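You operate a simulated robot arm through the tools that you are given. There is no shell and no other tool. Be economical: measure what you need, move in short steps, check, and stop when the job is done.

Carry out the task below with a simulated two-armed robot. There is one attempt and no reset: what you move stays moved.

JOB
Take the blue-collared brown tuft and put it on top of the small white bale. Put the white mug in the basin. Take the grey twine ball on the long white table top and put it away on the open cabinet top. Put the steel jug on the bare right end of the old bench. Open the door marked supplies, take the short black fibre pack and leave it on the green cupboard middle shelf, then shut the supplies. Take the green soap on the long white table top and put it away on the open cabinet shelf. Pick up the labels carton with one hand, pass it to the other hand and put it on the wide white table left front. Any order will do. Set down upright: white mug, steel jug, short black fibre pack, labels carton.

The check looks at the end state, three seconds after you hand in, the way a careful person would. Anything else that was tipped, shoved, dropped, spilled or broken makes it a failure.

ROBOT AND FRAMES
Two 7-joint arms with two-finger parallel grippers on one trunk, on a base that drives. Base frame: it is fixed to the floor where the robot stands at the start and does not move with it; the origin is under the middle of the robot, x ahead of it, y to its left, z up. Units: m, rad, N and s.
The left shoulder is at the start at [0.06, 0.147, 0.543], the right one opposite. With the tool pointing down near the work surface each hand reaches from about 0.1 to 0.7 m from the robot's upright axis, wherever it stands, measured 20 degrees to its own side. Places, roughly: bare right end of the old bench (31x23 cm) [-4.22, 2.86, 0.78]; basin [-6.2, 0.4, 0.6]; blue-collared brown tuft (2x2x7 cm) [0.7, 0.1, 0.8]; door marked supplies [-6.1, 2, 1.4]; green cupboard middle shelf (21x51 cm) [-6.26, 2, 0.92]; green soap (4x6x3 cm) [-4.9, 5.9, 0.8]; grey twine ball (7x7x6 cm) [-4.5, 5.7, 0.8]; labels carton [-2.75, 5.75, 0.25]; open cabinet shelf (58x22 cm) [-4.76, -0.38, 0.48]; open cabinet top [-4.8, -0.5, 0.9]; short black fibre pack (8x5x5 cm) [-4.8, 5.9, 0.8]; small white bale (15x7x6 cm) [0.4, 3.5, 0.2]; steel jug (15x10x16 cm) [-4.3, 5.8, 0.9]; white mug (12x8x9 cm) [-4.6, -0.5, 0.9]; wide white table left front [-1.5, 3.2, 0.8]. Payload 3.43 kg a hand.
The tool frame of a hand sits at the grasp point between the pads (the TCP): z along the fingers, y along the line on which they close. The tips reach 0.03 m beyond it. The gripper opens to 0.094 m. The fingers are 0.028 m wide and 0.01 m thick; the gripper's body (0.05 by 0.096 m) begins 0.055 m behind the TCP.
Orientation is that of the tool frame in the base frame, as a unit quaternion [x, y, z, w]. With the fingers straight down and closing along the base's y, the tool's x points along the base's -x, its y along +y and its z along -z.

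CONTROLS
- The arms move only by the tool move_arm. It takes "left_moves", "right_moves" or both (then of equal length, played together; a hand with none holds still); each is a list of rows, each a list of 7 numbers: the turn, a rotation vector about the tool's x, y, z in rad, then the shift along the tool's x, y, z in m, then the gripper command, from -1 (fully open) to 1 (shut), values between in proportion. In form: [[ax, ay, az, tx, ty, tz, claw], ...]. A call has 1 to 20 rows; each row is the pose to reach, as a shift and turn from the pose commanded when the call began, along the tool's axes at that moment. Each row takes 0.2 s and may step no farther than 0.05 m and 0.15 rad from the row before; otherwise, or with a gripper value out of range, the whole call is refused. Where a pose cannot be reached the arm comes as near as it can. A force on the tool above 40 N (or 10 N above the force at the start of the call, whichever is more), or a blocked arm, ends the call early, and 0.2 s more pass. The fingers move at their own pace (about 0.072 m/s each) and stop on an object; they squeeze with about 38 N. The grip force told is the motor's: it shows also when the fingers shut on nothing. Time passes only in rows, and 0.2 s behind the last, so rows that repeat a pose let the fingers close. It gives the time, the measured TCP pose, the force on the tool (base axes), the opening and the grip force at its end, in the units of the frame above (readings bear some noise), with the torque about the TCP (base axes, N m) and any sound that the robot's microphone picked up.
- Cameras (640 x 400 px; columns grow to the right, rows downward): "scene" is now at [0.0609, 0.0006, 1.1927]; the picture's right is [0.01, -1.00, 0.00], its down [-0.41, -0.01, -0.91] and it looks along [0.91, 0.01, -0.41] (base axes); focal length 278 px, centre (320, 200). "left" rides on the left gripper at [0.076, -0.014, -0.102] in its tool frame; the picture's right is [0.18, 0.98, 0.00], its down [-0.75, 0.14, -0.64] and it looks along [-0.63, 0.12, 0.77] (tool axes); focal length 243 px, centre (320, 200). "right" rides on the right gripper at [0.076, 0.014, -0.103] in its tool frame; the picture's right is [-0.18, 0.98, 0.00], its down [-0.75, -0.14, -0.64] and it looks along [-0.63, -0.12, 0.77] (tool axes); focal length 243 px, centre (320, 200). There is no depth. A picture from a camera that has moved, and an enlarged one, comes with that camera's place and axes in the base frame and with its lens.
- get_image(camera): a new picture of that camera. The clock stands still meanwhile.
- raise_lower(by): slides the trunk up (or, below 0, down) by that many m; the arms and the scene camera ride with it, the base frame stays. It gives what a move gives, with no picture.
- base_move(legs): drives the robot by 1 to 6 legs, each [ahead, left, turn to the left] in m, m and rad, along the robot's own axes; the way and the turn of a leg run together, so that a leg with both is an arc; at most 1.5 m and 3.142 rad a leg. The arms and the cameras ride along, it lands a little off, and it stops where it bumps. It gives what a move gives.
- turn_head(pan, tilt): turns the head with the scene camera to pan (to the left, within 1.501 rad either way) and tilt (down, from -0.506 to 1.204), counted from straight ahead of the robot. It gives what a move gives.
- close_up(camera, box): a new picture of the part [left, top, right, bottom] of that camera's present view, enlarged. The clock stands still meanwhile.
- sign_off(): hands the job in; it is judged then, once.

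Work in short steps. Places have to be worked out from the pictures, the camera data and where the tool is seen: move nearer, look again, correct. Check each grasp and each placing, and mend what went wrong. You have 493 turns and 248 pictures in all, those below and enlarged ones among them. Open the grippers and draw the arms clear of the work before you hand the job in, unless the task says otherwise; then end with one line.

The tools are called after "Emit:" as a command line: name --argument value ..., lists and objects as JSON in quotes. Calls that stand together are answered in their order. move_arm: Moves the arms, as the interface text tells. Its arguments: {"type":"object","properties":{"left_moves":{"type":"array","items":{"type":"array","items":{"type":"number"}}},"right_moves":{"type":"array","items":{"type":"array","items":{"type":"number"}}}},"required":[]} The other tools are called the same way: raise_lower (by) slides the trunk up or down; base_move (legs) drives the base; turn_head (pan, tilt) turns the head that bears the scene camera; get_image (camera) takes a picture; close_up (camera, box) takes an enlarged picture of a part of a camera's view; sign_off () hands the job in.

At the start:

```text
clock: 0.0
left_ee_pos: [0.3195, 0.2066, 1.0003]
left_tool_rot: [0.0, 1.0, 0.0, 0.0]
left_ft_force: [0.1, -0.2, -0.3]
left_ft_torque: [-0.02, -0.03, -0.01]
left_grip_width: 0.0939
left_grip_force: 0.0
right_ee_pos: [0.2978, -0.0886, 0.999]
right_tool_rot: [0.0, 1.0, 0.002, 0.001]
right_ft_force: [0.6, 0.1, 0.5]
right_ft_torque: [0.01, 0.03, -0.01]
right_grip_width: 0.0941
right_grip_force: 0.0
trunk travel left (down, up): [-0.25, 0.0]
robot x, y, heading: [-0.0007, 0.0015, 0.001]
head pan, tilt: [0.012, 0.424]
```

scene: 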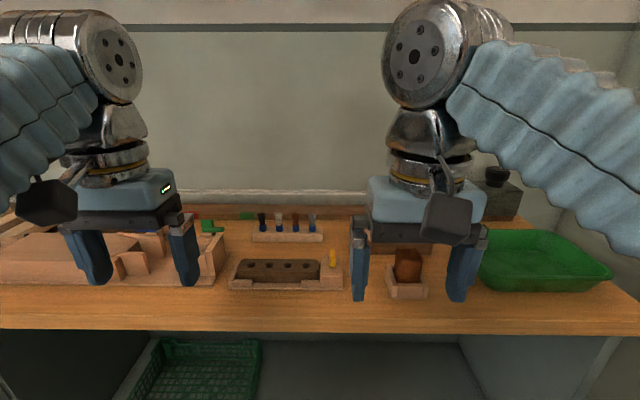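
right: 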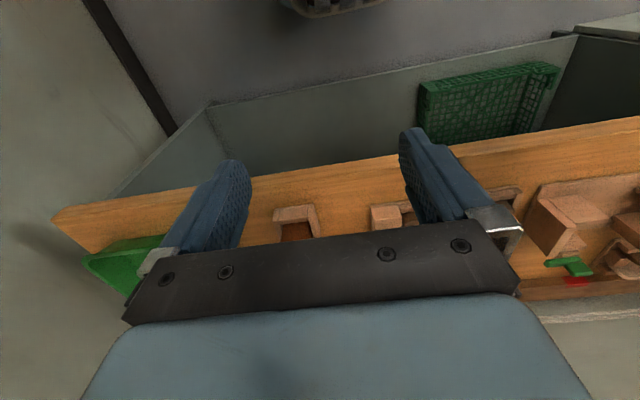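
left: 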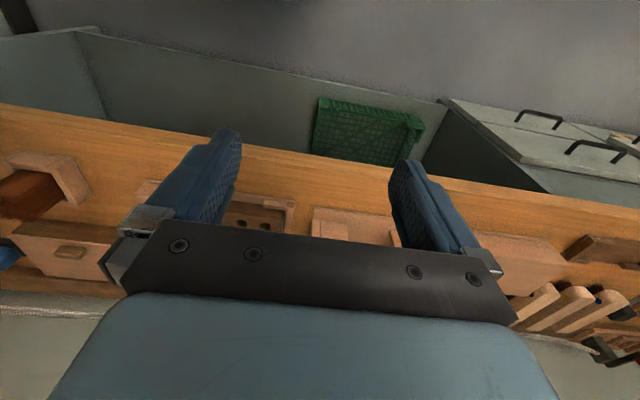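

The rack with the tufts is about row 225, columns 255-320. I zoom in to find the blue-collared brown one.

Emit:
close_up --camera "scene" --box '[200, 180, 360, 280]'

```text
4.00 times, centred on (280, 230) of scene
camera zoom: at [0.0609, 0.0006, 1.1927], right [0.01, -1.0, 0.0], down [-0.41, -0.01, -0.91], along [0.91, 0.01, -0.41], focal length 1113 px, centre (480, 80)
```

zoom: 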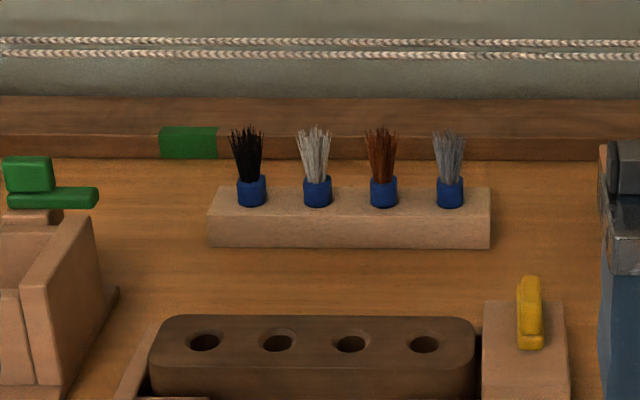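

The brown tuft is the third from the left, near (0.72, 0.07). I bring the left hand forward at height to view it with its camera.

Emit:
base_move --legs '[[0.08, 0, 0]]'

Emit:
move_arm --left_moves '[[0, 0, 0, -0.035, -0.02, 0, -1], [0, 0, 0, -0.07, -0.045, 0, -1], [0, 0, 0, -0.105, -0.07, 0, -1], [0, 0, 0, -0.14, -0.095, 0, -1], [0, 0, 0, -0.16, -0.13, 0, -1]]'

Emit:
get_image --camera "left"

Emit:
get_image --camera "scene"

```text
clock: 1.1
left_ee_pos: [0.3999, 0.2074, 0.9991]
left_tool_rot: [0.0, 1.0, 0.0, -0.001]
left_ft_force: [-0.2, -1.0, -0.8]
left_ft_torque: [0.04, 0.03, 0.0]
left_grip_width: 0.094
left_grip_force: 0.1
right_ee_pos: [0.3782, -0.0913, 1.0007]
right_tool_rot: [0.0, 1.0, 0.0, 0.001]
right_ft_force: [0.3, 0.4, -0.2]
right_ft_torque: [-0.01, -0.02, 0.01]
right_grip_width: 0.0941
right_grip_force: 0.1
trunk travel left (down, up): [-0.25, 0.0]
robot x, y, heading: [0.0789, 0.0009, -0.002]
head pan, tilt: [0.012, 0.424]
```

```text
clock: 2.3
left_ee_pos: [0.5463, 0.082, 0.9695]
left_tool_rot: [-0.001, 1.0, 0.001, 0.001]
left_ft_force: [0.4, -0.3, 0.0]
left_ft_torque: [-0.01, 0.01, 0.02]
left_grip_width: 0.0938
left_grip_force: 0.1
left hand out of reach, approached as far as the arm can: row 2, 3, 4, 5
right_ee_pos: [0.3792, -0.0892, 0.9988]
right_tool_rot: [0.0, 1.0, 0.0, 0.001]
right_ft_force: [-0.1, 0.1, 0.0]
right_ft_torque: [-0.02, -0.01, 0.03]
right_grip_width: 0.0939
right_grip_force: 0.1
trunk travel left (down, up): [-0.25, 0.0]
robot x, y, heading: [0.0803, 0.0009, -0.003]
head pan, tilt: [0.012, 0.424]
```

```text
243 pictures are left
camera left: at [0.4698, 0.0677, 1.0716], right [-0.19, 0.98, 0.0], down [0.75, 0.14, 0.64], along [0.63, 0.12, -0.77], focal length 243 px, centre (320, 200)
```

left: 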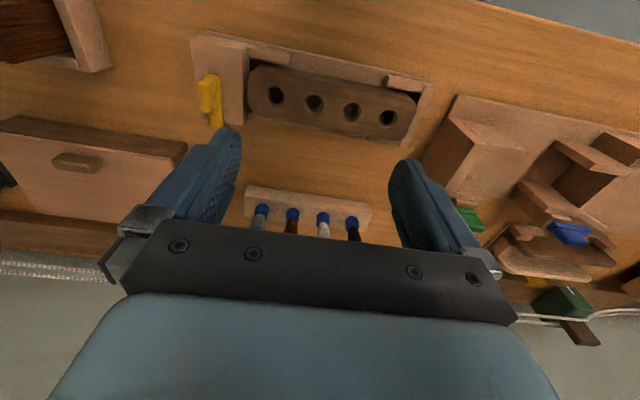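

```text
242 pictures are left
camera scene: at [0.1412, 0.0008, 1.1927], right [0.01, -1.0, 0.0], down [-0.41, -0.01, -0.91], along [0.91, 0.01, -0.41], focal length 278 px, centre (320, 200)
```

scene: 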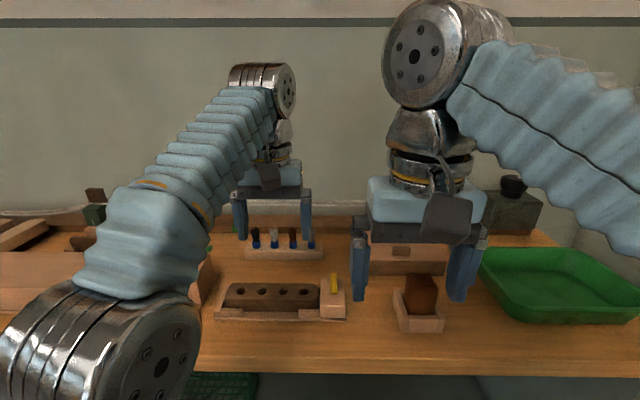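

Triangulating, the brown collar is at about (0.70, 0.072, 0.826). Reach is marginal at this height, so I look down to see how much room the base has under the bench.

Emit:
turn_head --pan 0.0 --tilt 1.2

Emit:
get_image --camera "scene"

```text
clock: 3.4
left_ee_pos: [0.545, 0.0815, 0.9687]
left_tool_rot: [0.0, 1.0, 0.0, 0.0]
left_ft_force: [0.4, 0.8, 0.2]
left_ft_torque: [0.0, -0.01, -0.01]
left_grip_width: 0.0936
left_grip_force: 0.0
right_ee_pos: [0.3788, -0.0907, 1.0]
right_tool_rot: [0.0, 1.0, 0.001, 0.001]
right_ft_force: [-0.2, 0.1, -0.8]
right_ft_torque: [-0.02, -0.02, -0.01]
right_grip_width: 0.0945
right_grip_force: 0.2
trunk travel left (down, up): [-0.25, 0.0]
robot x, y, heading: [0.079, -0.0017, -0.0]
head pan, tilt: [0.0, 1.201]
```

```text
241 pictures are left
camera scene: at [0.1047, -0.0006, 1.1321], right [0.0, -1.0, 0.0], down [-0.93, 0.0, -0.36], along [0.36, 0.0, -0.93], focal length 278 px, centre (320, 200)
```

scene: 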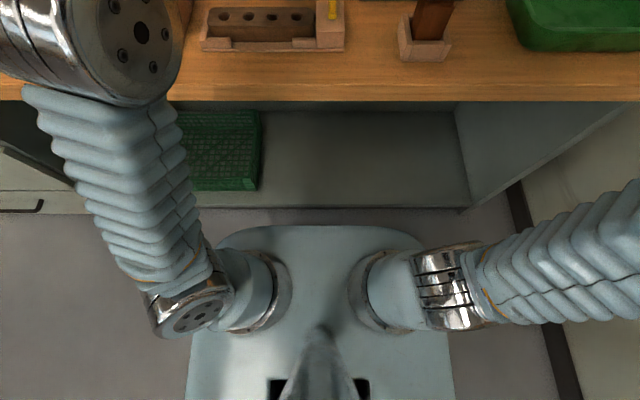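

The torso (below bench height) has roughly 0.15 m of room. I drive 0.09 ahead and turn the left tool 90° so the fingers close along x, avoiding the neighbouring tufts.

Emit:
base_move --legs '[[0.09, 0, 0]]'

Emit:
move_arm --left_moves '[[0, 0, 0.15, 0, 0, 0, -1], [0, 0, 0.3, 0, 0, 0, -1], [0, 0, 0.45, 0, 0, 0, -1], [0, 0, 0.6, 0, 0, 0, -1], [0, 0, 0.75, 0, 0, 0, -1], [0, 0, 0.9, 0, 0, 0, -1], [0, 0, 1.05, 0, 0, 0, -1], [0, 0, 1.2, 0, 0, 0, -1], [0, 0, 1.35, 0, 0, 0, -1], [0, 0, 1.5, 0, 0, 0, -1], [0, 0, 1.57, 0, 0, 0, -1]]'

Emit:
get_image --camera "left"

```text
clock: 4.5
left_ee_pos: [0.6344, 0.081, 0.9682]
left_tool_rot: [0.0, 1.0, 0.0, 0.0]
left_ft_force: [-0.4, -1.2, 0.0]
left_ft_torque: [0.01, -0.03, 0.04]
left_grip_width: 0.0938
left_grip_force: 0.1
right_ee_pos: [0.4674, -0.0903, 0.9994]
right_tool_rot: [0.0, 1.0, 0.001, 0.0]
right_ft_force: [-0.9, 0.7, 0.2]
right_ft_torque: [-0.02, -0.01, 0.02]
right_grip_width: 0.0941
right_grip_force: 0.0
trunk travel left (down, up): [-0.25, 0.0]
robot x, y, heading: [0.168, -0.0023, 0.001]
head pan, tilt: [0.0, 1.201]
```

```text
clock: 6.9
left_ee_pos: [0.6337, 0.0813, 0.9681]
left_tool_rot: [0.708, 0.707, 0.001, 0.001]
left_ft_force: [0.3, 0.4, -0.2]
left_ft_torque: [0.01, -0.01, 0.02]
left_grip_width: 0.0943
left_grip_force: 0.1
right_ee_pos: [0.4686, -0.0889, 0.9997]
right_tool_rot: [-0.001, 1.0, 0.001, 0.001]
right_ft_force: [-0.1, -0.1, 0.3]
right_ft_torque: [-0.02, -0.01, -0.03]
right_grip_width: 0.0943
right_grip_force: 0.1
trunk travel left (down, up): [-0.25, 0.0]
robot x, y, heading: [0.1669, -0.002, 0.002]
head pan, tilt: [0.0, 1.201]
```

```text
240 pictures are left
camera left: at [0.6208, 0.1579, 1.0716], right [0.98, 0.18, 0.0], down [0.14, -0.75, 0.64], along [0.12, -0.63, -0.77], focal length 243 px, centre (320, 200)
```

left: 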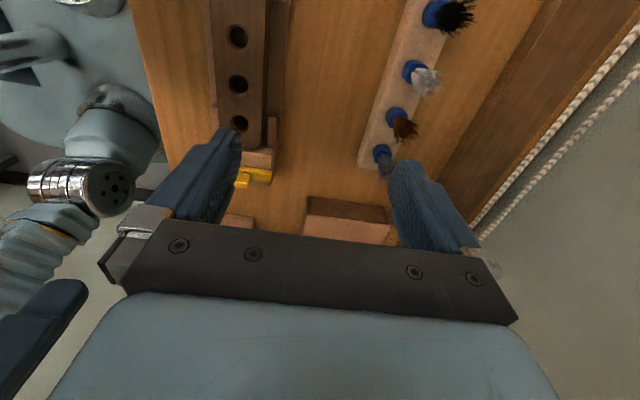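

Tool now closes along x. The tuft appears near (0.71, 0.076); I move above it slightly lower and look again.

Emit:
move_arm --left_moves '[[0, 0, 0, -0.003, 0.04, 0.015, -1], [0, 0, 0, -0.006, 0.075, 0.035, -1]]'

Emit:
get_image --camera "left"

```text
clock: 7.5
left_ee_pos: [0.6959, 0.0775, 0.9233]
left_tool_rot: [0.708, 0.707, 0.002, 0.002]
left_ft_force: [-0.1, 0.3, 0.3]
left_ft_torque: [0.0, -0.01, 0.01]
left_grip_width: 0.0943
left_grip_force: 0.1
left hand out of reach, approached as far as the arm can: row 1, 2
right_ee_pos: [0.4688, -0.0885, 0.9996]
right_tool_rot: [-0.001, 1.0, 0.0, 0.001]
right_ft_force: [-0.3, 0.2, 0.0]
right_ft_torque: [-0.01, -0.02, 0.02]
right_grip_width: 0.0941
right_grip_force: 0.1
trunk travel left (down, up): [-0.25, 0.0]
robot x, y, heading: [0.1694, -0.0017, 0.0]
head pan, tilt: [0.0, 1.201]
```

```text
239 pictures are left
camera left: at [0.6829, 0.154, 1.0266], right [0.98, 0.18, 0.01], down [0.14, -0.75, 0.64], along [0.12, -0.63, -0.77], focal length 243 px, centre (320, 200)
```

left: 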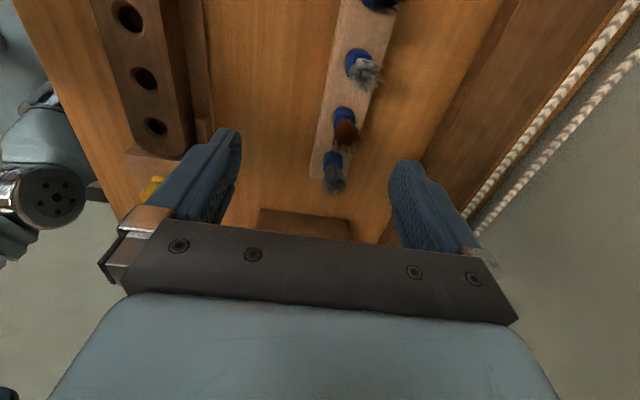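

Brown collar now computed at about (0.714, 0.080). I lower 3 cm first, to see how the command frame behaves near the reach limit.

Emit:
move_arm --left_moves '[[0, 0, 0, 0.003, 0.01, 0.02, -1], [0, 0, 0, 0.003, 0.015, 0.03, -1]]'

Emit:
get_image --camera "left"

```text
clock: 8.1
left_ee_pos: [0.7107, 0.0809, 0.8929]
left_tool_rot: [0.708, 0.707, 0.002, 0.001]
left_ft_force: [0.0, 0.1, 0.4]
left_ft_torque: [-0.03, 0.0, 0.04]
left_grip_width: 0.094
left_grip_force: 0.0
right_ee_pos: [0.4687, -0.0891, 0.9996]
right_tool_rot: [-0.001, 1.0, 0.001, 0.001]
right_ft_force: [0.2, 0.4, -0.3]
right_ft_torque: [0.0, 0.01, 0.03]
right_grip_width: 0.0936
right_grip_force: 0.1
trunk travel left (down, up): [-0.25, 0.0]
robot x, y, heading: [0.1708, 0.0002, 0.002]
head pan, tilt: [0.0, 1.201]
```

```text
238 pictures are left
camera left: at [0.6982, 0.1569, 0.9966], right [0.98, 0.18, 0.0], down [0.14, -0.75, 0.64], along [0.12, -0.63, -0.77], focal length 243 px, centre (320, 200)
```

left: 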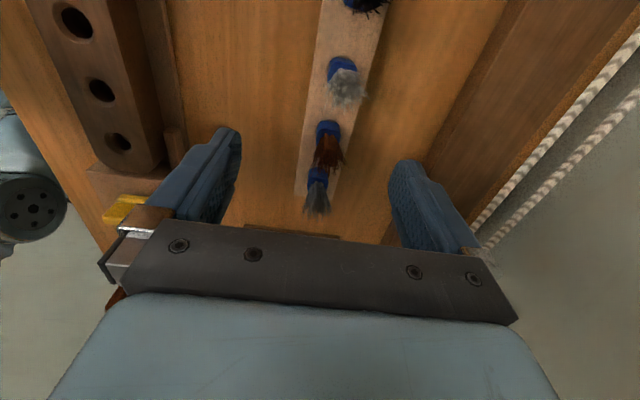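

Refined: tuft at about (0.718, 0.082), rack top near z 0.805. I go down so tips end about 1 cm above the rack, then close.

Emit:
move_arm --left_moves '[[0, 0, 0, 0.001, 0.007, 0.02, -1], [0, 0, 0, 0.001, 0.007, 0.04, -1], [0, 0, 0, 0.001, 0.007, 0.05, -1]]'

Emit:
get_image --camera "left"

```text
clock: 8.9
left_ee_pos: [0.7197, 0.0817, 0.8431]
left_tool_rot: [0.707, 0.707, 0.001, 0.001]
left_ft_force: [-0.1, 0.0, -0.2]
left_ft_torque: [-0.04, 0.01, 0.01]
left_grip_width: 0.094
left_grip_force: 0.0
right_ee_pos: [0.4681, -0.0898, 0.9998]
right_tool_rot: [0.0, 1.0, 0.001, 0.001]
right_ft_force: [0.7, -0.1, -0.4]
right_ft_torque: [-0.03, 0.03, 0.01]
right_grip_width: 0.0943
right_grip_force: 0.0
trunk travel left (down, up): [-0.25, 0.0]
robot x, y, heading: [0.1693, -0.0006, 0.0]
head pan, tilt: [0.0, 1.201]
```

```text
237 pictures are left
camera left: at [0.7054, 0.1575, 0.9461], right [0.98, 0.18, 0.0], down [0.14, -0.75, 0.64], along [0.12, -0.63, -0.77], focal length 243 px, centre (320, 200)
```

left: 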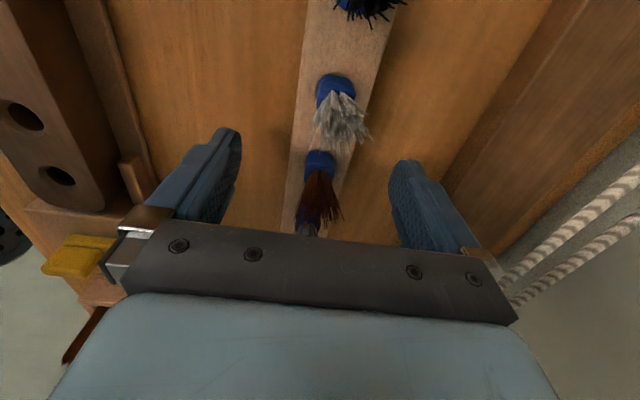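

The projected tip centre (320,159) coincides with the collar (318,163). Closing.

Emit:
move_arm --left_moves '[[0, 0, 0, -0.001, 0, 0.002, 0], [0, 0, 0, -0.001, 0, 0.002, 0.6], [0, 0, 0, -0.001, 0, 0.002, 1], [0, 0, 0, -0.001, 0, 0.002, 1]]'

Emit:
get_image --camera "left"

```text
clock: 9.9
left_ee_pos: [0.7189, 0.0804, 0.8406]
left_tool_rot: [0.707, 0.708, 0.0, 0.0]
left_ft_force: [-0.6, 0.3, 0.2]
left_ft_torque: [-0.02, 0.01, -0.01]
left_grip_width: 0.0161
left_grip_force: 38.1
right_ee_pos: [0.4691, -0.0901, 1.0003]
right_tool_rot: [-0.001, 1.0, 0.001, 0.001]
right_ft_force: [-0.1, 0.3, -0.7]
right_ft_torque: [-0.02, -0.01, 0.04]
right_grip_width: 0.0938
right_grip_force: 0.0
trunk travel left (down, up): [-0.25, 0.0]
robot x, y, heading: [0.1682, -0.0019, -0.002]
head pan, tilt: [0.0, 1.201]
```

```text
236 pictures are left
camera left: at [0.7057, 0.1566, 0.9442], right [0.98, 0.18, 0.0], down [0.14, -0.75, 0.64], along [0.12, -0.63, -0.77], focal length 243 px, centre (320, 200)
```

left: 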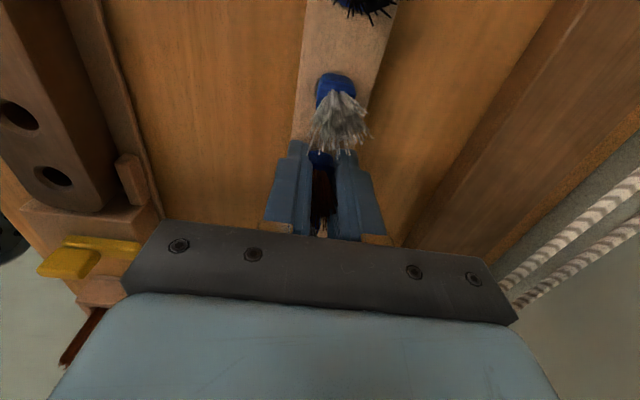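

Gripped at 16 mm width on the collar. Lifting straight up slowly.

Emit:
move_arm --left_moves '[[0, 0, 0, 0, 0, -0.02, 1], [0, 0, 0, 0, 0, -0.04, 1], [0, 0, 0, 0, -0.02, -0.06, 1], [0, 0, 0, 0, -0.05, -0.08, 1], [0, 0, 0, 0, -0.08, -0.1, 1], [0, 0, 0, 0, -0.12, -0.11, 1]]'

Emit:
get_image --camera "left"

Emit:
turn_head --pan 0.1 --tilt 0.5

Emit:
get_image --camera "scene"

```text
clock: 11.3
left_ee_pos: [0.5983, 0.0786, 0.9509]
left_tool_rot: [0.707, 0.707, 0.001, 0.0]
left_ft_force: [-0.1, 0.5, -0.7]
left_ft_torque: [0.0, 0.04, 0.01]
left_grip_width: 0.0162
left_grip_force: 37.8
right_ee_pos: [0.4688, -0.0901, 0.9999]
right_tool_rot: [0.0, 1.0, 0.001, 0.0]
right_ft_force: [0.2, -0.5, 0.0]
right_ft_torque: [-0.04, 0.02, -0.04]
right_grip_width: 0.0941
right_grip_force: 0.0
trunk travel left (down, up): [-0.25, 0.0]
robot x, y, heading: [0.1675, 0.0001, 0.001]
head pan, tilt: [0.0, 1.201]
```

```text
235 pictures are left
camera left: at [0.585, 0.1557, 1.0547], right [0.98, 0.18, 0.0], down [0.14, -0.75, 0.64], along [0.12, -0.63, -0.77], focal length 243 px, centre (320, 200)
```

left: 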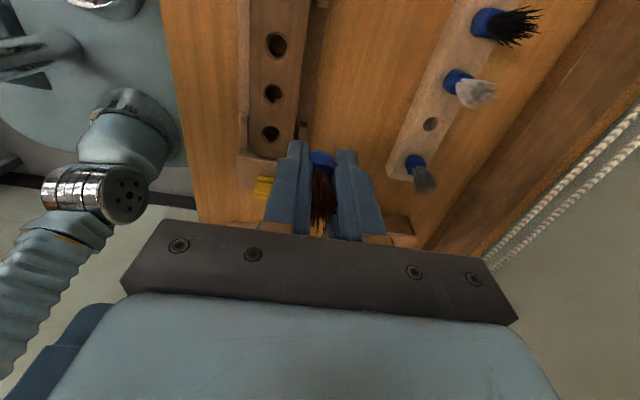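

```text
clock: 12.3
left_ee_pos: [0.598, 0.0792, 0.9512]
left_tool_rot: [0.707, 0.707, 0.001, 0.001]
left_ft_force: [-0.1, 0.3, 0.0]
left_ft_torque: [0.05, 0.0, 0.01]
left_grip_width: 0.0162
left_grip_force: 38.0
right_ee_pos: [0.4686, -0.0899, 0.9997]
right_tool_rot: [0.0, 1.0, 0.001, 0.001]
right_ft_force: [0.0, -1.3, -0.5]
right_ft_torque: [0.01, 0.03, 0.0]
right_grip_width: 0.0939
right_grip_force: 0.0
trunk travel left (down, up): [-0.25, 0.0]
robot x, y, heading: [0.1701, -0.001, -0.002]
head pan, tilt: [0.099, 0.499]
```

```text
234 pictures are left
camera scene: at [0.2288, 0.0084, 1.1857], right [0.1, -0.99, 0.0], down [-0.48, -0.05, -0.88], along [0.87, 0.09, -0.48], focal length 278 px, centre (320, 200)
```

scene: 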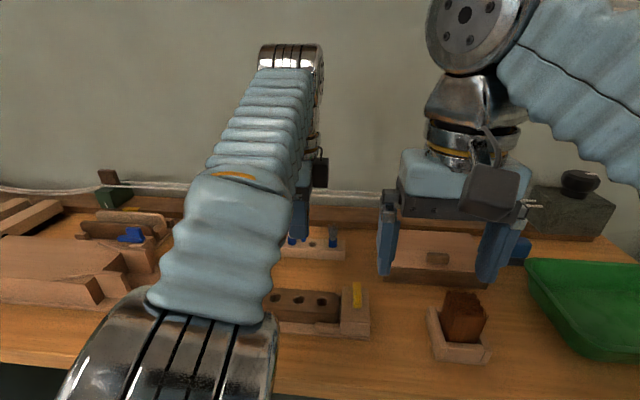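

The brown tuft is held and out of its hole. I back away from the bench (to about x=-0.15), then turn left to look around.

Emit:
base_move --legs '[[-0.32, 0, 0], [0, 0, 0.785]]'

Emit:
turn_head --pan 0.785 --tilt 0.3

Emit:
get_image --camera "scene"

```text
clock: 16.6
left_ee_pos: [0.0974, 0.3586, 0.9508]
left_tool_rot: [0.384, 0.923, 0.0, 0.001]
left_ft_force: [-0.6, 0.1, -0.1]
left_ft_torque: [0.0, 0.05, 0.01]
left_grip_width: 0.0164
left_grip_force: 38.4
right_ee_pos: [0.1243, 0.1482, 0.9996]
right_tool_rot: [-0.38, 0.925, 0.001, 0.0]
right_ft_force: [0.8, 0.7, -0.2]
right_ft_torque: [-0.05, -0.05, 0.0]
right_grip_width: 0.094
right_grip_force: 0.1
trunk travel left (down, up): [-0.25, 0.0]
robot x, y, heading: [-0.1528, -0.0024, 0.784]
head pan, tilt: [0.099, 0.499]
```

```text
clock: 17.6
left_ee_pos: [0.0978, 0.3582, 0.9529]
left_tool_rot: [0.385, 0.923, 0.001, 0.0]
left_ft_force: [-0.2, 0.3, 0.2]
left_ft_torque: [0.03, 0.03, -0.02]
left_grip_width: 0.0161
left_grip_force: 38.2
right_ee_pos: [0.1245, 0.1469, 1.0013]
right_tool_rot: [-0.382, 0.924, 0.001, 0.001]
right_ft_force: [-0.1, 0.4, 0.2]
right_ft_torque: [0.02, -0.01, 0.02]
right_grip_width: 0.0943
right_grip_force: 0.0
trunk travel left (down, up): [-0.25, 0.0]
robot x, y, heading: [-0.1524, -0.0012, 0.783]
head pan, tilt: [0.785, 0.3]
```

```text
233 pictures are left
camera scene: at [-0.1734, 0.0719, 1.2041], right [1.0, 0.0, 0.0], down [0.0, -0.3, -0.96], along [0.0, 0.96, -0.3], focal length 278 px, centre (320, 200)
```

scene: 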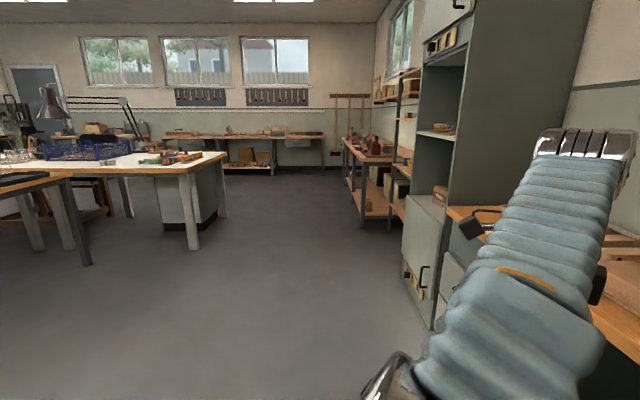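

The bench with the under-shelf at right around y=3–4 likely bears the bale. I turn to +y and drive up the corridor, then look.

Emit:
base_move --legs '[[0, 0, 0.787], [1.4, 0.15, 0], [1.2, 0.05, 0]]'

Emit:
turn_head --pan -0.8 --tilt 0.6

Emit:
get_image --camera "scene"

```text
clock: 32.4
left_ee_pos: [-0.366, 3.0332, 0.9522]
left_tool_rot: [0.012, 1.0, 0.0, 0.001]
left_ft_force: [-0.3, -0.2, 0.5]
left_ft_torque: [-0.01, -0.03, -0.01]
left_grip_width: 0.0161
left_grip_force: 38.3
right_ee_pos: [-0.2004, 2.9, 0.9997]
right_tool_rot: [-0.698, 0.716, 0.001, 0.001]
right_ft_force: [0.4, -0.8, 0.3]
right_ft_torque: [-0.01, 0.01, 0.03]
right_grip_width: 0.0939
right_grip_force: 0.1
trunk travel left (down, up): [-0.25, 0.0]
robot x, y, heading: [-0.2967, 2.6019, 1.548]
head pan, tilt: [0.785, 0.3]
```

```text
clock: 34.0
left_ee_pos: [-0.3671, 3.0329, 0.9504]
left_tool_rot: [0.012, 1.0, 0.001, 0.0]
left_ft_force: [0.4, -0.8, -0.4]
left_ft_torque: [-0.05, 0.01, 0.01]
left_grip_width: 0.0165
left_grip_force: 38.2
right_ee_pos: [-0.2002, 2.8992, 0.9992]
right_tool_rot: [-0.699, 0.715, 0.001, -0.001]
right_ft_force: [1.0, -0.1, 0.7]
right_ft_torque: [-0.03, 0.01, -0.02]
right_grip_width: 0.0941
right_grip_force: 0.0
trunk travel left (down, up): [-0.25, 0.0]
robot x, y, heading: [-0.2963, 2.6032, 1.545]
head pan, tilt: [-0.799, 0.6]
```

```text
232 pictures are left
camera scene: at [-0.2345, 2.633, 1.1767], right [0.68, -0.73, 0.0], down [-0.41, -0.38, -0.83], along [0.61, 0.56, -0.56], focal length 278 px, centre (320, 200)
```

scene: 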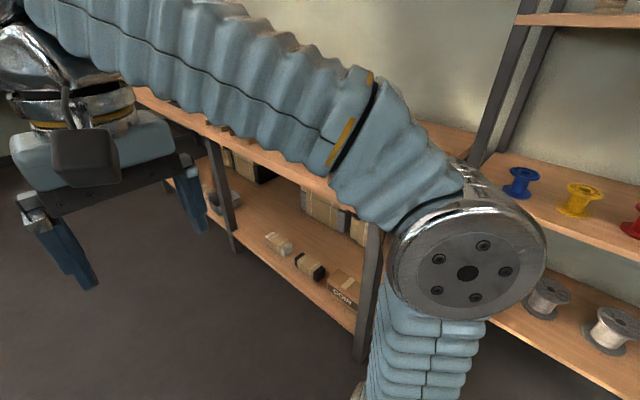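

Small boxes lie on the lower shelf around (280,245)-(345,285). Zoom in.

Emit:
close_up --camera "scene" --box '[190, 150, 380, 320]'

```text
2.35 times, centred on (285, 235) of scene
camera zoom: at [-0.2345, 2.633, 1.1767], right [0.68, -0.73, 0.0], down [-0.41, -0.38, -0.83], along [0.61, 0.56, -0.56], focal length 654 px, centre (402, 118)
```

zoom: 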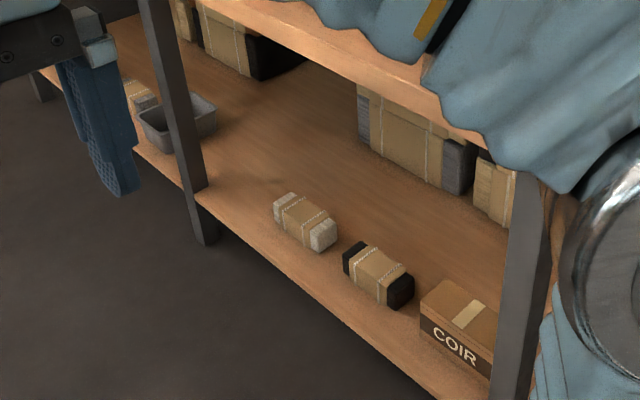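

The small white bale is at ≈(0.385, 3.475), top ≈0.23, long along y, on the lower shelf. I drive to (-0.43, 3.33), face +x, and lower the trunk fully.

Emit:
base_move --legs '[[0.72, 0.15, 0], [0, 0, -1.546]]'

Emit:
raise_lower --by -0.25

Emit:
turn_head --pan 0.15 --tilt 0.6

Emit:
get_image --camera "scene"

```text
clock: 41.8
left_ee_pos: [-0.0012, 3.4033, 0.9525]
left_tool_rot: [0.707, 0.707, 0.001, 0.001]
left_ft_force: [-0.5, -1.1, 0.3]
left_ft_torque: [0.02, 0.01, 0.0]
left_grip_width: 0.0161
left_grip_force: 37.9
right_ee_pos: [-0.1309, 3.2339, 0.9992]
right_tool_rot: [0.002, 1.0, 0.0, 0.0]
right_ft_force: [-0.3, 0.0, 0.6]
right_ft_torque: [0.01, 0.01, -0.03]
right_grip_width: 0.0941
right_grip_force: 0.1
trunk travel left (down, up): [-0.25, 0.0]
robot x, y, heading: [-0.4241, 3.3273, -0.004]
head pan, tilt: [-0.799, 0.6]
```

```text
clock: 44.4
left_ee_pos: [-0.0016, 3.4045, 0.7009]
left_tool_rot: [0.708, 0.706, 0.0, 0.001]
left_ft_force: [-0.3, -0.4, -0.2]
left_ft_torque: [0.01, 0.01, -0.01]
left_grip_width: 0.0162
left_grip_force: 38.3
right_ee_pos: [-0.1314, 3.2341, 0.7499]
right_tool_rot: [0.002, 1.0, 0.001, 0.001]
right_ft_force: [0.3, -0.3, 0.0]
right_ft_torque: [-0.01, -0.01, -0.01]
right_grip_width: 0.0941
right_grip_force: 0.1
trunk travel left (down, up): [0.0, 0.25]
robot x, y, heading: [-0.4271, 3.3274, -0.006]
head pan, tilt: [-0.799, 0.6]
```

```text
clock: 45.6
left_ee_pos: [-0.0008, 3.4029, 0.7013]
left_tool_rot: [0.708, 0.706, 0.0, 0.0]
left_ft_force: [-0.1, 0.3, -0.4]
left_ft_torque: [-0.03, 0.01, 0.02]
left_grip_width: 0.016
left_grip_force: 38.2
right_ee_pos: [-0.1319, 3.2354, 0.7491]
right_tool_rot: [0.002, 1.0, 0.001, 0.001]
right_ft_force: [-0.1, -0.1, 0.1]
right_ft_torque: [-0.03, -0.01, -0.01]
right_grip_width: 0.0938
right_grip_force: 0.1
trunk travel left (down, up): [0.0, 0.25]
robot x, y, heading: [-0.432, 3.3232, 0.0]
head pan, tilt: [0.15, 0.6]
```

```text
230 pictures are left
camera scene: at [-0.3739, 3.3376, 0.9267], right [0.15, -0.99, 0.0], down [-0.56, -0.08, -0.83], along [0.82, 0.12, -0.57], focal length 278 px, centre (320, 200)
```

scene: 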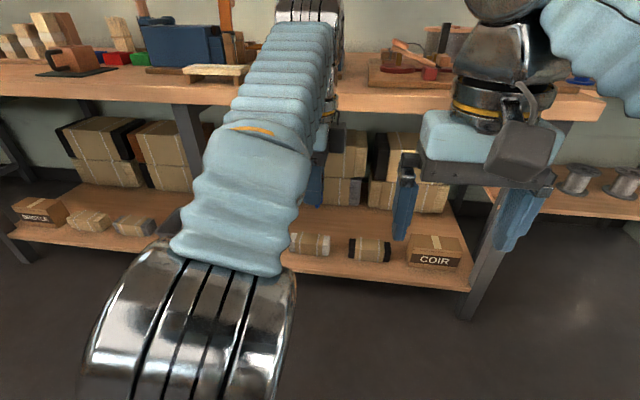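

White bale confirmed at (0.383, 3.483). I lower the left hand to z≈0.36 here, in the clear, aligned at y≈3.48.

Emit:
move_arm --left_moves '[[0, 0, 0, 0.01, 0, 0.048, 1], [0, 0, 0, 0.02, 0, 0.096, 1], [0, 0, 0, 0.03, 0, 0.144, 1], [0, 0, 0, 0.04, 0, 0.192, 1], [0, 0, 0, 0.05, 0, 0.24, 1], [0, 0, 0, 0.06, 0, 0.288, 1], [0, 0, 0, 0.075, 0, 0.33, 1]]'

Emit:
get_image --camera "scene"

Emit:
get_image --camera "left"

```text
clock: 47.2
left_ee_pos: [-0.0008, 3.4774, 0.3714]
left_tool_rot: [0.708, 0.706, 0.0, 0.0]
left_ft_force: [-1.0, 0.5, 0.1]
left_ft_torque: [0.01, -0.03, 0.0]
left_grip_width: 0.016
left_grip_force: 37.9
right_ee_pos: [-0.1317, 3.2339, 0.7507]
right_tool_rot: [0.001, 1.0, 0.001, 0.002]
right_ft_force: [-0.1, 0.6, 0.4]
right_ft_torque: [-0.01, 0.0, 0.0]
right_grip_width: 0.0943
right_grip_force: 0.0
trunk travel left (down, up): [0.0, 0.25]
robot x, y, heading: [-0.4309, 3.3258, -0.006]
head pan, tilt: [0.15, 0.6]
```

```text
229 pictures are left
camera scene: at [-0.3741, 3.3376, 0.9267], right [0.15, -0.99, 0.0], down [-0.56, -0.08, -0.83], along [0.82, 0.12, -0.56], focal length 278 px, centre (320, 200)
```

scene: 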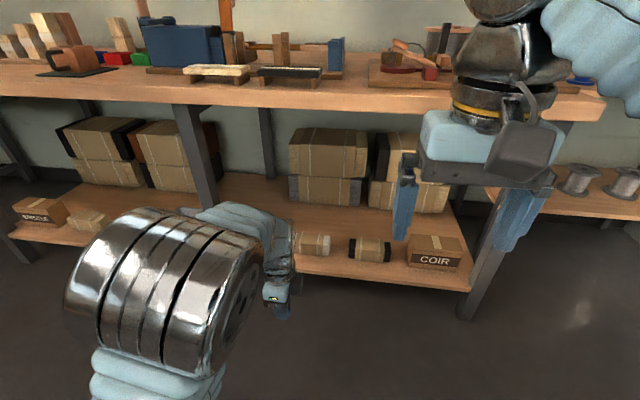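

```text
228 pictures are left
camera left: at [-0.0139, 3.5542, 0.475], right [0.98, 0.18, 0.0], down [0.14, -0.75, 0.64], along [0.12, -0.63, -0.77], focal length 243 px, centre (320, 200)
```

left: 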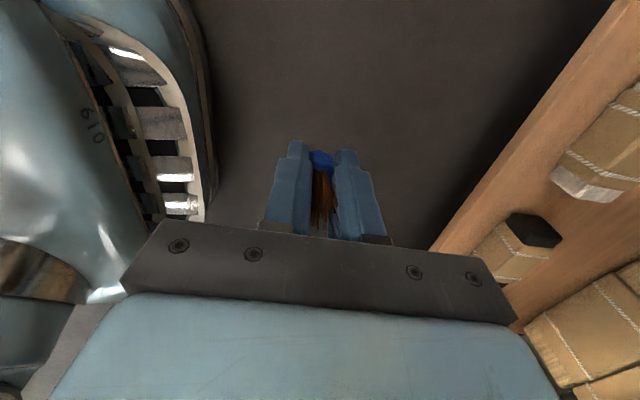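

Clear. I drive 0.2 ahead so the hand can extend in over the bale.

Emit:
base_move --legs '[[0.2, 0, 0]]'

Emit:
move_arm --left_moves '[[0, 0, 0, 0, 0.04, 0, 1], [0, 0, 0, 0, 0.08, 0, 1], [0, 0, 0, 0, 0.12, 0, 1]]'

Emit:
get_image --camera "left"

Emit:
get_image --camera "scene"

```text
clock: 48.8
left_ee_pos: [0.202, 3.4759, 0.371]
left_tool_rot: [0.709, 0.705, 0.001, 0.0]
left_ft_force: [0.7, -0.2, 0.7]
left_ft_torque: [0.0, -0.01, -0.03]
left_grip_width: 0.0163
left_grip_force: 37.9
right_ee_pos: [0.0707, 3.2329, 0.7502]
right_tool_rot: [0.003, 1.0, 0.0, 0.001]
right_ft_force: [-0.7, 0.0, 0.4]
right_ft_torque: [0.01, 0.02, -0.01]
right_grip_width: 0.0942
right_grip_force: 0.1
trunk travel left (down, up): [0.0, 0.25]
robot x, y, heading: [-0.2271, 3.3209, -0.007]
head pan, tilt: [0.15, 0.6]
```

```text
clock: 49.6
left_ee_pos: [0.3212, 3.4753, 0.3734]
left_tool_rot: [0.709, 0.706, 0.001, 0.0]
left_ft_force: [0.0, -0.9, 0.5]
left_ft_torque: [0.0, 0.0, 0.02]
left_grip_width: 0.0164
left_grip_force: 38.1
right_ee_pos: [0.0714, 3.2339, 0.7506]
right_tool_rot: [0.003, 1.0, 0.0, 0.002]
right_ft_force: [0.7, -0.3, 0.7]
right_ft_torque: [-0.01, -0.01, -0.03]
right_grip_width: 0.0937
right_grip_force: 0.1
trunk travel left (down, up): [0.0, 0.25]
robot x, y, heading: [-0.2264, 3.323, -0.002]
head pan, tilt: [0.15, 0.6]
```

```text
227 pictures are left
camera left: at [0.309, 3.552, 0.4757], right [0.98, 0.18, 0.0], down [0.14, -0.75, 0.64], along [0.12, -0.63, -0.77], focal length 243 px, centre (320, 200)
```

left: 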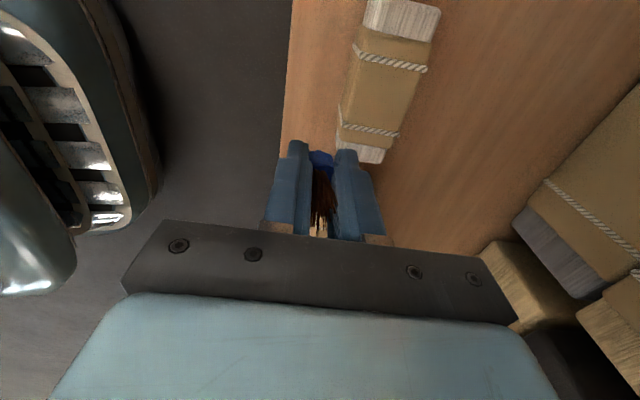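

```text
226 pictures are left
camera scene: at [-0.1719, 3.3369, 0.9267], right [0.14, -0.99, 0.0], down [-0.56, -0.08, -0.83], along [0.82, 0.12, -0.56], focal length 278 px, centre (320, 200)
```

scene: 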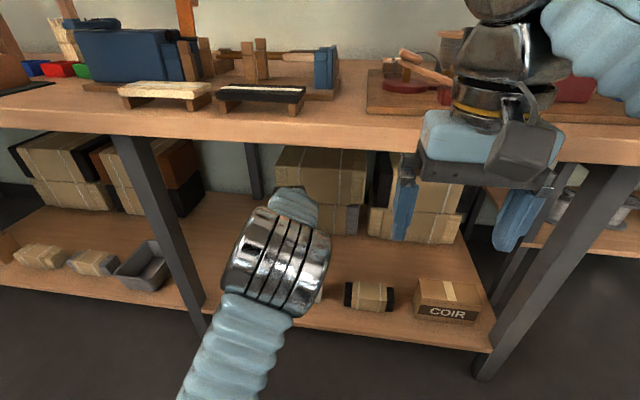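

Bale centre computed at (0.379, 3.492). I shift over it and lower to just above, then look.

Emit:
move_arm --left_moves '[[0, 0, 0, 0.008, 0.03, 0, 1], [0, 0, 0, 0.017, 0.059, 0, 1], [0, 0, 0, 0.017, 0.059, 0.04, 1], [0, 0, 0, 0.017, 0.059, 0.075, 1]]'

Emit:
get_image --camera "left"

```text
clock: 50.6
left_ee_pos: [0.3527, 3.4846, 0.3723]
left_tool_rot: [0.709, 0.706, 0.0, 0.0]
left_ft_force: [0.5, -0.2, 0.3]
left_ft_torque: [0.01, -0.01, 0.0]
left_grip_width: 0.0164
left_grip_force: 38.3
left hand out of reach, approached as far as the arm can: row 2, 3, 4
right_ee_pos: [0.0706, 3.2324, 0.7499]
right_tool_rot: [0.003, 1.0, 0.001, 0.001]
right_ft_force: [-0.8, 0.5, -0.8]
right_ft_torque: [-0.01, 0.03, -0.02]
right_grip_width: 0.094
right_grip_force: 0.1
trunk travel left (down, up): [0.0, 0.25]
robot x, y, heading: [-0.2287, 3.329, -0.004]
head pan, tilt: [0.15, 0.6]
```

```text
225 pictures are left
camera left: at [0.3388, 3.5604, 0.4755], right [0.98, 0.18, 0.0], down [0.14, -0.75, 0.64], along [0.12, -0.63, -0.77], focal length 243 px, centre (320, 200)
```

left: 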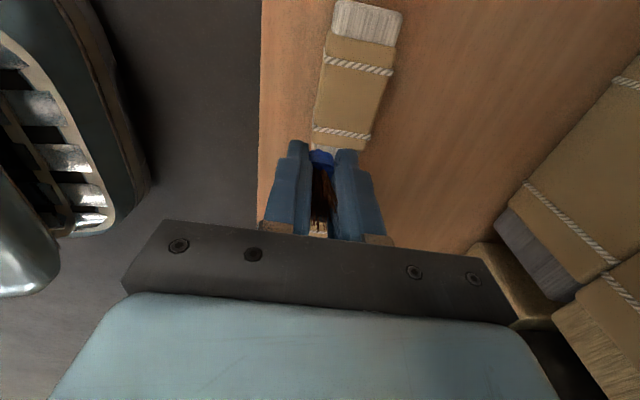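

Out of reach by ~3 cm; I pull back slightly, drive 0.08 closer, then continue.

Emit:
move_arm --left_moves '[[0, 0, 0, 0.004, -0.025, 0, 1], [0, 0, 0, 0.008, -0.05, 0, 1]]'

Emit:
base_move --legs '[[0.08, 0, 0]]'

Emit:
move_arm --left_moves '[[0, 0, 0, 0, 0, 0.04, 1], [0, 0, 0, 0, 0, 0.075, 1]]'

Emit:
get_image --camera "left"

Emit:
get_image --camera "scene"

```text
clock: 51.2
left_ee_pos: [0.3022, 3.4921, 0.3708]
left_tool_rot: [0.709, 0.705, 0.0, 0.0]
left_ft_force: [-0.3, 0.1, -0.6]
left_ft_torque: [-0.01, -0.02, 0.0]
left_grip_width: 0.0163
left_grip_force: 37.5
right_ee_pos: [0.0716, 3.2328, 0.7481]
right_tool_rot: [0.002, 1.0, 0.0, 0.001]
right_ft_force: [0.0, 0.2, 0.6]
right_ft_torque: [0.0, -0.01, 0.0]
right_grip_width: 0.094
right_grip_force: 0.0
trunk travel left (down, up): [0.0, 0.25]
robot x, y, heading: [-0.2253, 3.3213, -0.009]
head pan, tilt: [0.15, 0.6]
```

```text
clock: 52.2
left_ee_pos: [0.3829, 3.4916, 0.3709]
left_tool_rot: [0.709, 0.705, 0.0, 0.001]
left_ft_force: [0.1, -0.6, 0.2]
left_ft_torque: [-0.01, -0.02, 0.0]
left_grip_width: 0.016
left_grip_force: 37.8
right_ee_pos: [0.15, 3.2322, 0.7493]
right_tool_rot: [0.003, 1.0, 0.0, 0.001]
right_ft_force: [0.2, 0.6, 0.0]
right_ft_torque: [0.0, 0.01, -0.01]
right_grip_width: 0.0941
right_grip_force: 0.1
trunk travel left (down, up): [0.0, 0.25]
robot x, y, heading: [-0.144, 3.3236, -0.003]
head pan, tilt: [0.15, 0.6]
```

```text
clock: 52.8
left_ee_pos: [0.3824, 3.4913, 0.297]
left_tool_rot: [0.708, 0.706, 0.001, 0.001]
left_ft_force: [0.2, -0.4, 0.8]
left_ft_torque: [0.03, -0.02, 0.02]
left_grip_width: 0.0161
left_grip_force: 38.1
right_ee_pos: [0.1519, 3.233, 0.7508]
right_tool_rot: [0.003, 1.0, 0.001, 0.001]
right_ft_force: [0.9, 0.2, 0.0]
right_ft_torque: [0.0, 0.01, -0.02]
right_grip_width: 0.0941
right_grip_force: 0.0
trunk travel left (down, up): [0.0, 0.25]
robot x, y, heading: [-0.1453, 3.3244, -0.004]
head pan, tilt: [0.15, 0.6]
```

```text
224 pictures are left
camera left: at [0.3693, 3.5671, 0.3996], right [0.98, 0.18, 0.0], down [0.14, -0.75, 0.64], along [0.12, -0.63, -0.77], focal length 243 px, centre (320, 200)
```

left: 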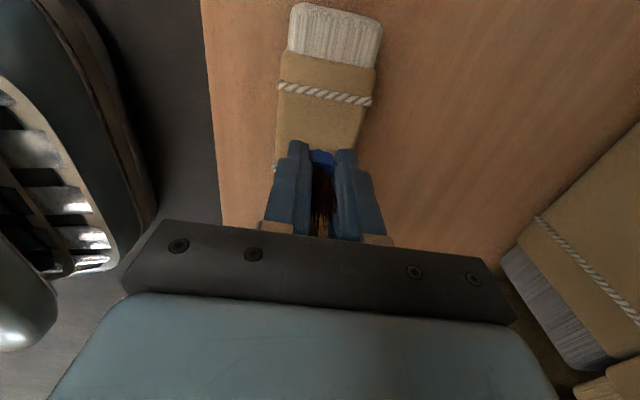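

```text
223 pictures are left
camera scene: at [-0.0915, 3.3363, 0.9267], right [0.14, -0.99, 0.0], down [-0.56, -0.08, -0.83], along [0.82, 0.12, -0.56], focal length 278 px, centre (320, 200)
```

scene: 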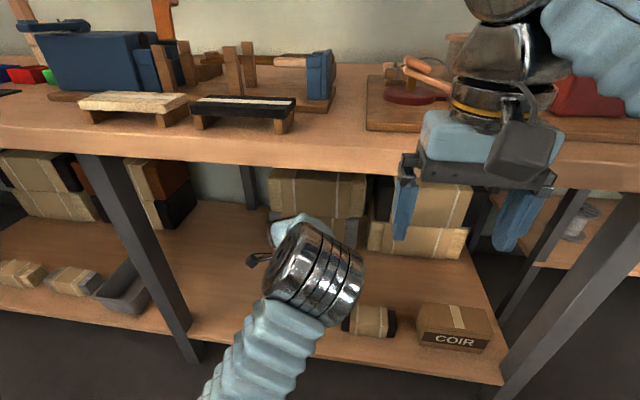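

Over the bale, centred. Now lowering in small steps until contact is felt.

Emit:
move_arm --left_moves '[[0, 0, 0, 0, 0, 0.006, 1], [0, 0, 0, 0, 0, 0.012, 1], [0, 0, 0, 0, 0, 0.018, 1]]'

Emit:
close_up --camera "left" --box '[220, 60, 440, 260]'

```text
clock: 53.6
left_ee_pos: [0.3825, 3.4918, 0.2784]
left_tool_rot: [0.709, 0.705, 0.0, 0.001]
left_ft_force: [-1.1, -0.7, 2.6]
left_ft_torque: [-0.03, 0.06, 0.0]
left_grip_width: 0.0161
left_grip_force: 37.9
right_ee_pos: [0.1516, 3.233, 0.7493]
right_tool_rot: [0.003, 1.0, 0.001, 0.001]
right_ft_force: [0.4, 0.2, -0.2]
right_ft_torque: [0.0, 0.0, -0.03]
right_grip_width: 0.0941
right_grip_force: 0.0
trunk travel left (down, up): [0.0, 0.25]
robot x, y, heading: [-0.1489, 3.324, -0.008]
head pan, tilt: [0.15, 0.6]
```

```text
2.00 times, centred on (330, 160) of left
camera zoom: at [0.369, 3.5675, 0.3822], right [0.98, 0.18, 0.0], down [0.14, -0.75, 0.64], along [0.12, -0.63, -0.77], focal length 485 px, centre (300, 280)
```

zoom: 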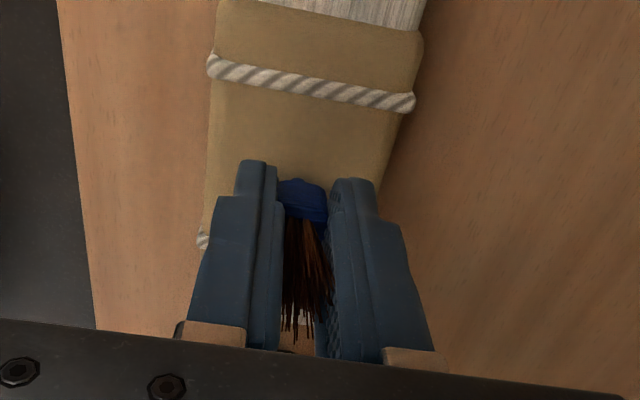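

2.6 N contact: the tuft stands on the bale. I open slightly and straight, then withdraw upward.

Emit:
move_arm --left_moves '[[0, 0, 0, 0, 0, 0.001, 1], [0, 0, 0, 0, 0, 0.001, 0.6], [0, 0, 0, 0, 0, 0.001, 0.4], [0, 0, 0, 0, 0, 0.001, 0.2], [0, 0, 0, 0, 0, 0.001, 0]]'

Emit:
close_up --camera "left" --box '[220, 60, 440, 260]'

```text
clock: 54.8
left_ee_pos: [0.382, 3.4922, 0.2772]
left_tool_rot: [0.709, 0.705, 0.0, 0.001]
left_ft_force: [0.7, -0.4, 0.8]
left_ft_torque: [-0.03, 0.05, -0.02]
left_grip_width: 0.0472
left_grip_force: 0.0
right_ee_pos: [0.151, 3.2334, 0.7513]
right_tool_rot: [0.002, 1.0, 0.001, 0.002]
right_ft_force: [0.5, 0.6, 0.5]
right_ft_torque: [-0.01, -0.02, -0.04]
right_grip_width: 0.0936
right_grip_force: 0.2
trunk travel left (down, up): [0.0, 0.25]
robot x, y, heading: [-0.1488, 3.3243, -0.002]
head pan, tilt: [0.15, 0.6]
```

```text
2.00 times, centred on (330, 160) of left
camera zoom: at [0.369, 3.5678, 0.381], right [0.98, 0.18, 0.0], down [0.14, -0.75, 0.64], along [0.12, -0.63, -0.77], focal length 485 px, centre (300, 280)
```

zoom: 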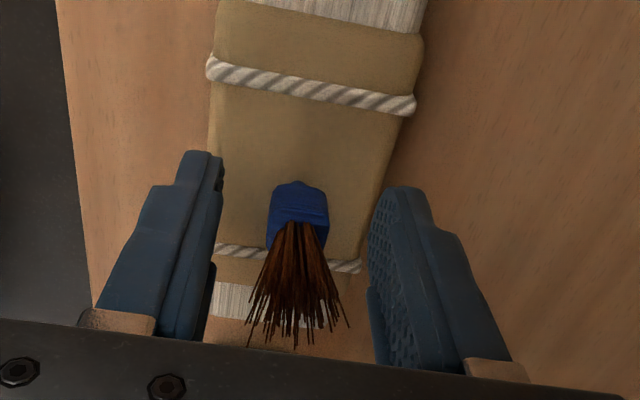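

It stands on its own on the bale. I raise the hand well clear and then back the base off.

Emit:
move_arm --left_moves '[[0, 0, 0, 0, 0, -0.02, 0], [0, 0, 0, 0, 0, -0.05, 0], [0, 0, 0, 0, 0, -0.085, 0], [0, 0, 0, 0, 0, -0.115, 0]]'

Emit:
base_move --legs '[[-0.35, 0, 0]]'

Emit:
get_image --camera "scene"

```text
clock: 55.8
left_ee_pos: [0.3819, 3.4914, 0.3933]
left_tool_rot: [0.709, 0.705, 0.0, 0.0]
left_ft_force: [-0.1, -0.4, -0.4]
left_ft_torque: [0.0, -0.02, 0.01]
left_grip_width: 0.0469
left_grip_force: 0.0
right_ee_pos: [0.1512, 3.2337, 0.7497]
right_tool_rot: [0.002, 1.0, 0.001, 0.001]
right_ft_force: [-0.8, -0.7, -0.8]
right_ft_torque: [-0.03, 0.02, 0.01]
right_grip_width: 0.0939
right_grip_force: 0.0
trunk travel left (down, up): [0.0, 0.25]
robot x, y, heading: [-0.1488, 3.3226, -0.01]
head pan, tilt: [0.15, 0.6]
```

```text
clock: 58.1
left_ee_pos: [0.0305, 3.4926, 0.3925]
left_tool_rot: [0.709, 0.705, 0.001, 0.001]
left_ft_force: [-0.4, 0.0, 0.3]
left_ft_torque: [-0.01, 0.03, 0.02]
left_grip_width: 0.0467
left_grip_force: 0.1
right_ee_pos: [-0.1998, 3.2346, 0.7502]
right_tool_rot: [0.004, 1.0, 0.001, 0.001]
right_ft_force: [0.4, 0.1, 0.0]
right_ft_torque: [0.03, 0.02, 0.01]
right_grip_width: 0.0941
right_grip_force: 0.1
trunk travel left (down, up): [0.0, 0.25]
robot x, y, heading: [-0.499, 3.3267, -0.01]
head pan, tilt: [0.15, 0.6]
```

```text
220 pictures are left
camera scene: at [-0.4424, 3.3381, 0.9267], right [0.14, -0.99, 0.0], down [-0.56, -0.08, -0.83], along [0.82, 0.12, -0.57], focal length 278 px, centre (320, 200)
```

scene: 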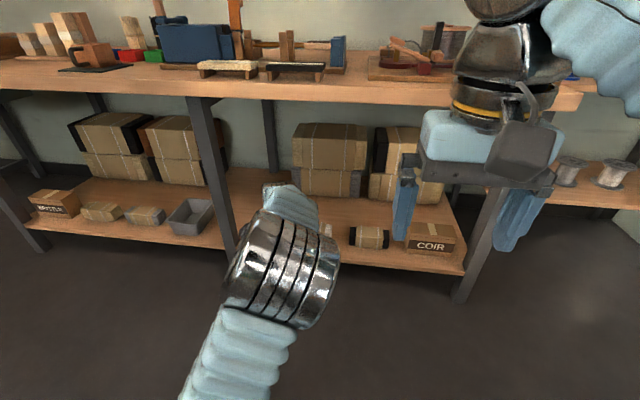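

Tuft done. I bring the left arm back to its compact starting posture, rotating the tool back, before driving.

Emit:
move_arm --left_moves '[[0, 0, -0.143, 0.0036, -0.018, -0.0327, -1], [0, 0, -0.286, 0.0072, -0.036, -0.0654, -1], [0, 0, -0.429, 0.0108, -0.054, -0.098, -1], [0, 0, -0.571, 0.0144, -0.072, -0.131, -1], [0, 0, -0.714, 0.018, -0.09, -0.164, -1], [0, 0, -0.857, 0.0216, -0.108, -0.196, -1], [0, 0, -1.0, 0.0252, -0.126, -0.229, -1], [0, 0, -1.143, 0.0288, -0.144, -0.262, -1], [0, 0, -1.286, 0.0324, -0.162, -0.294, -1], [0, 0, -1.428, 0.036, -0.18, -0.327, -1], [0, 0, -1.565, 0.04, -0.2, -0.36, -1]]'

Emit:
turn_head --pan 1.3 --tilt 0.2

Emit:
get_image --camera "scene"

```text
clock: 60.5
left_ee_pos: [-0.1707, 3.5342, 0.7526]
left_tool_rot: [0.005, 1.0, 0.0, 0.001]
left_ft_force: [1.0, 0.4, -0.5]
left_ft_torque: [-0.01, 0.0, 0.01]
left_grip_width: 0.0941
left_grip_force: 0.1
right_ee_pos: [-0.2009, 3.2342, 0.7492]
right_tool_rot: [0.002, 1.0, 0.001, 0.001]
right_ft_force: [1.0, 0.5, 0.2]
right_ft_torque: [0.02, 0.01, -0.02]
right_grip_width: 0.0938
right_grip_force: 0.2
trunk travel left (down, up): [0.0, 0.25]
robot x, y, heading: [-0.4982, 3.3274, -0.005]
head pan, tilt: [0.15, 0.6]
```

```text
clock: 61.9
left_ee_pos: [-0.1686, 3.5336, 0.7517]
left_tool_rot: [0.006, 1.0, 0.0, 0.001]
left_ft_force: [-0.5, 0.5, 0.4]
left_ft_torque: [0.02, -0.02, -0.04]
left_grip_width: 0.0939
left_grip_force: 0.1
right_ee_pos: [-0.1998, 3.2339, 0.7496]
right_tool_rot: [0.003, 1.0, 0.001, 0.001]
right_ft_force: [0.4, -0.4, -0.9]
right_ft_torque: [0.01, -0.01, 0.06]
right_grip_width: 0.094
right_grip_force: 0.0
trunk travel left (down, up): [0.0, 0.25]
robot x, y, heading: [-0.4956, 3.3203, -0.003]
head pan, tilt: [1.3, 0.201]
```

```text
219 pictures are left
camera scene: at [-0.5044, 3.4151, 0.9634], right [0.96, -0.27, 0.0], down [-0.05, -0.19, -0.98], along [0.27, 0.94, -0.2], focal length 278 px, centre (320, 200)
```

scene: 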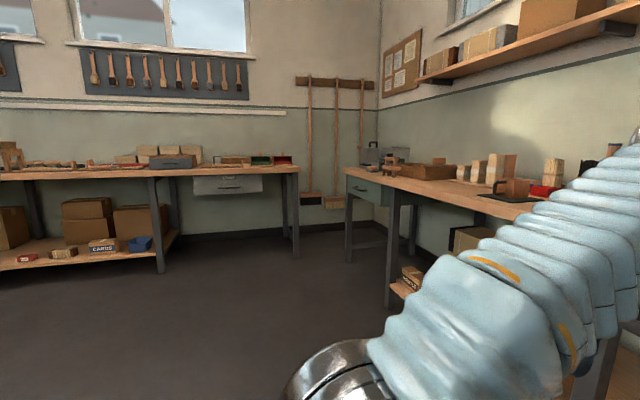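

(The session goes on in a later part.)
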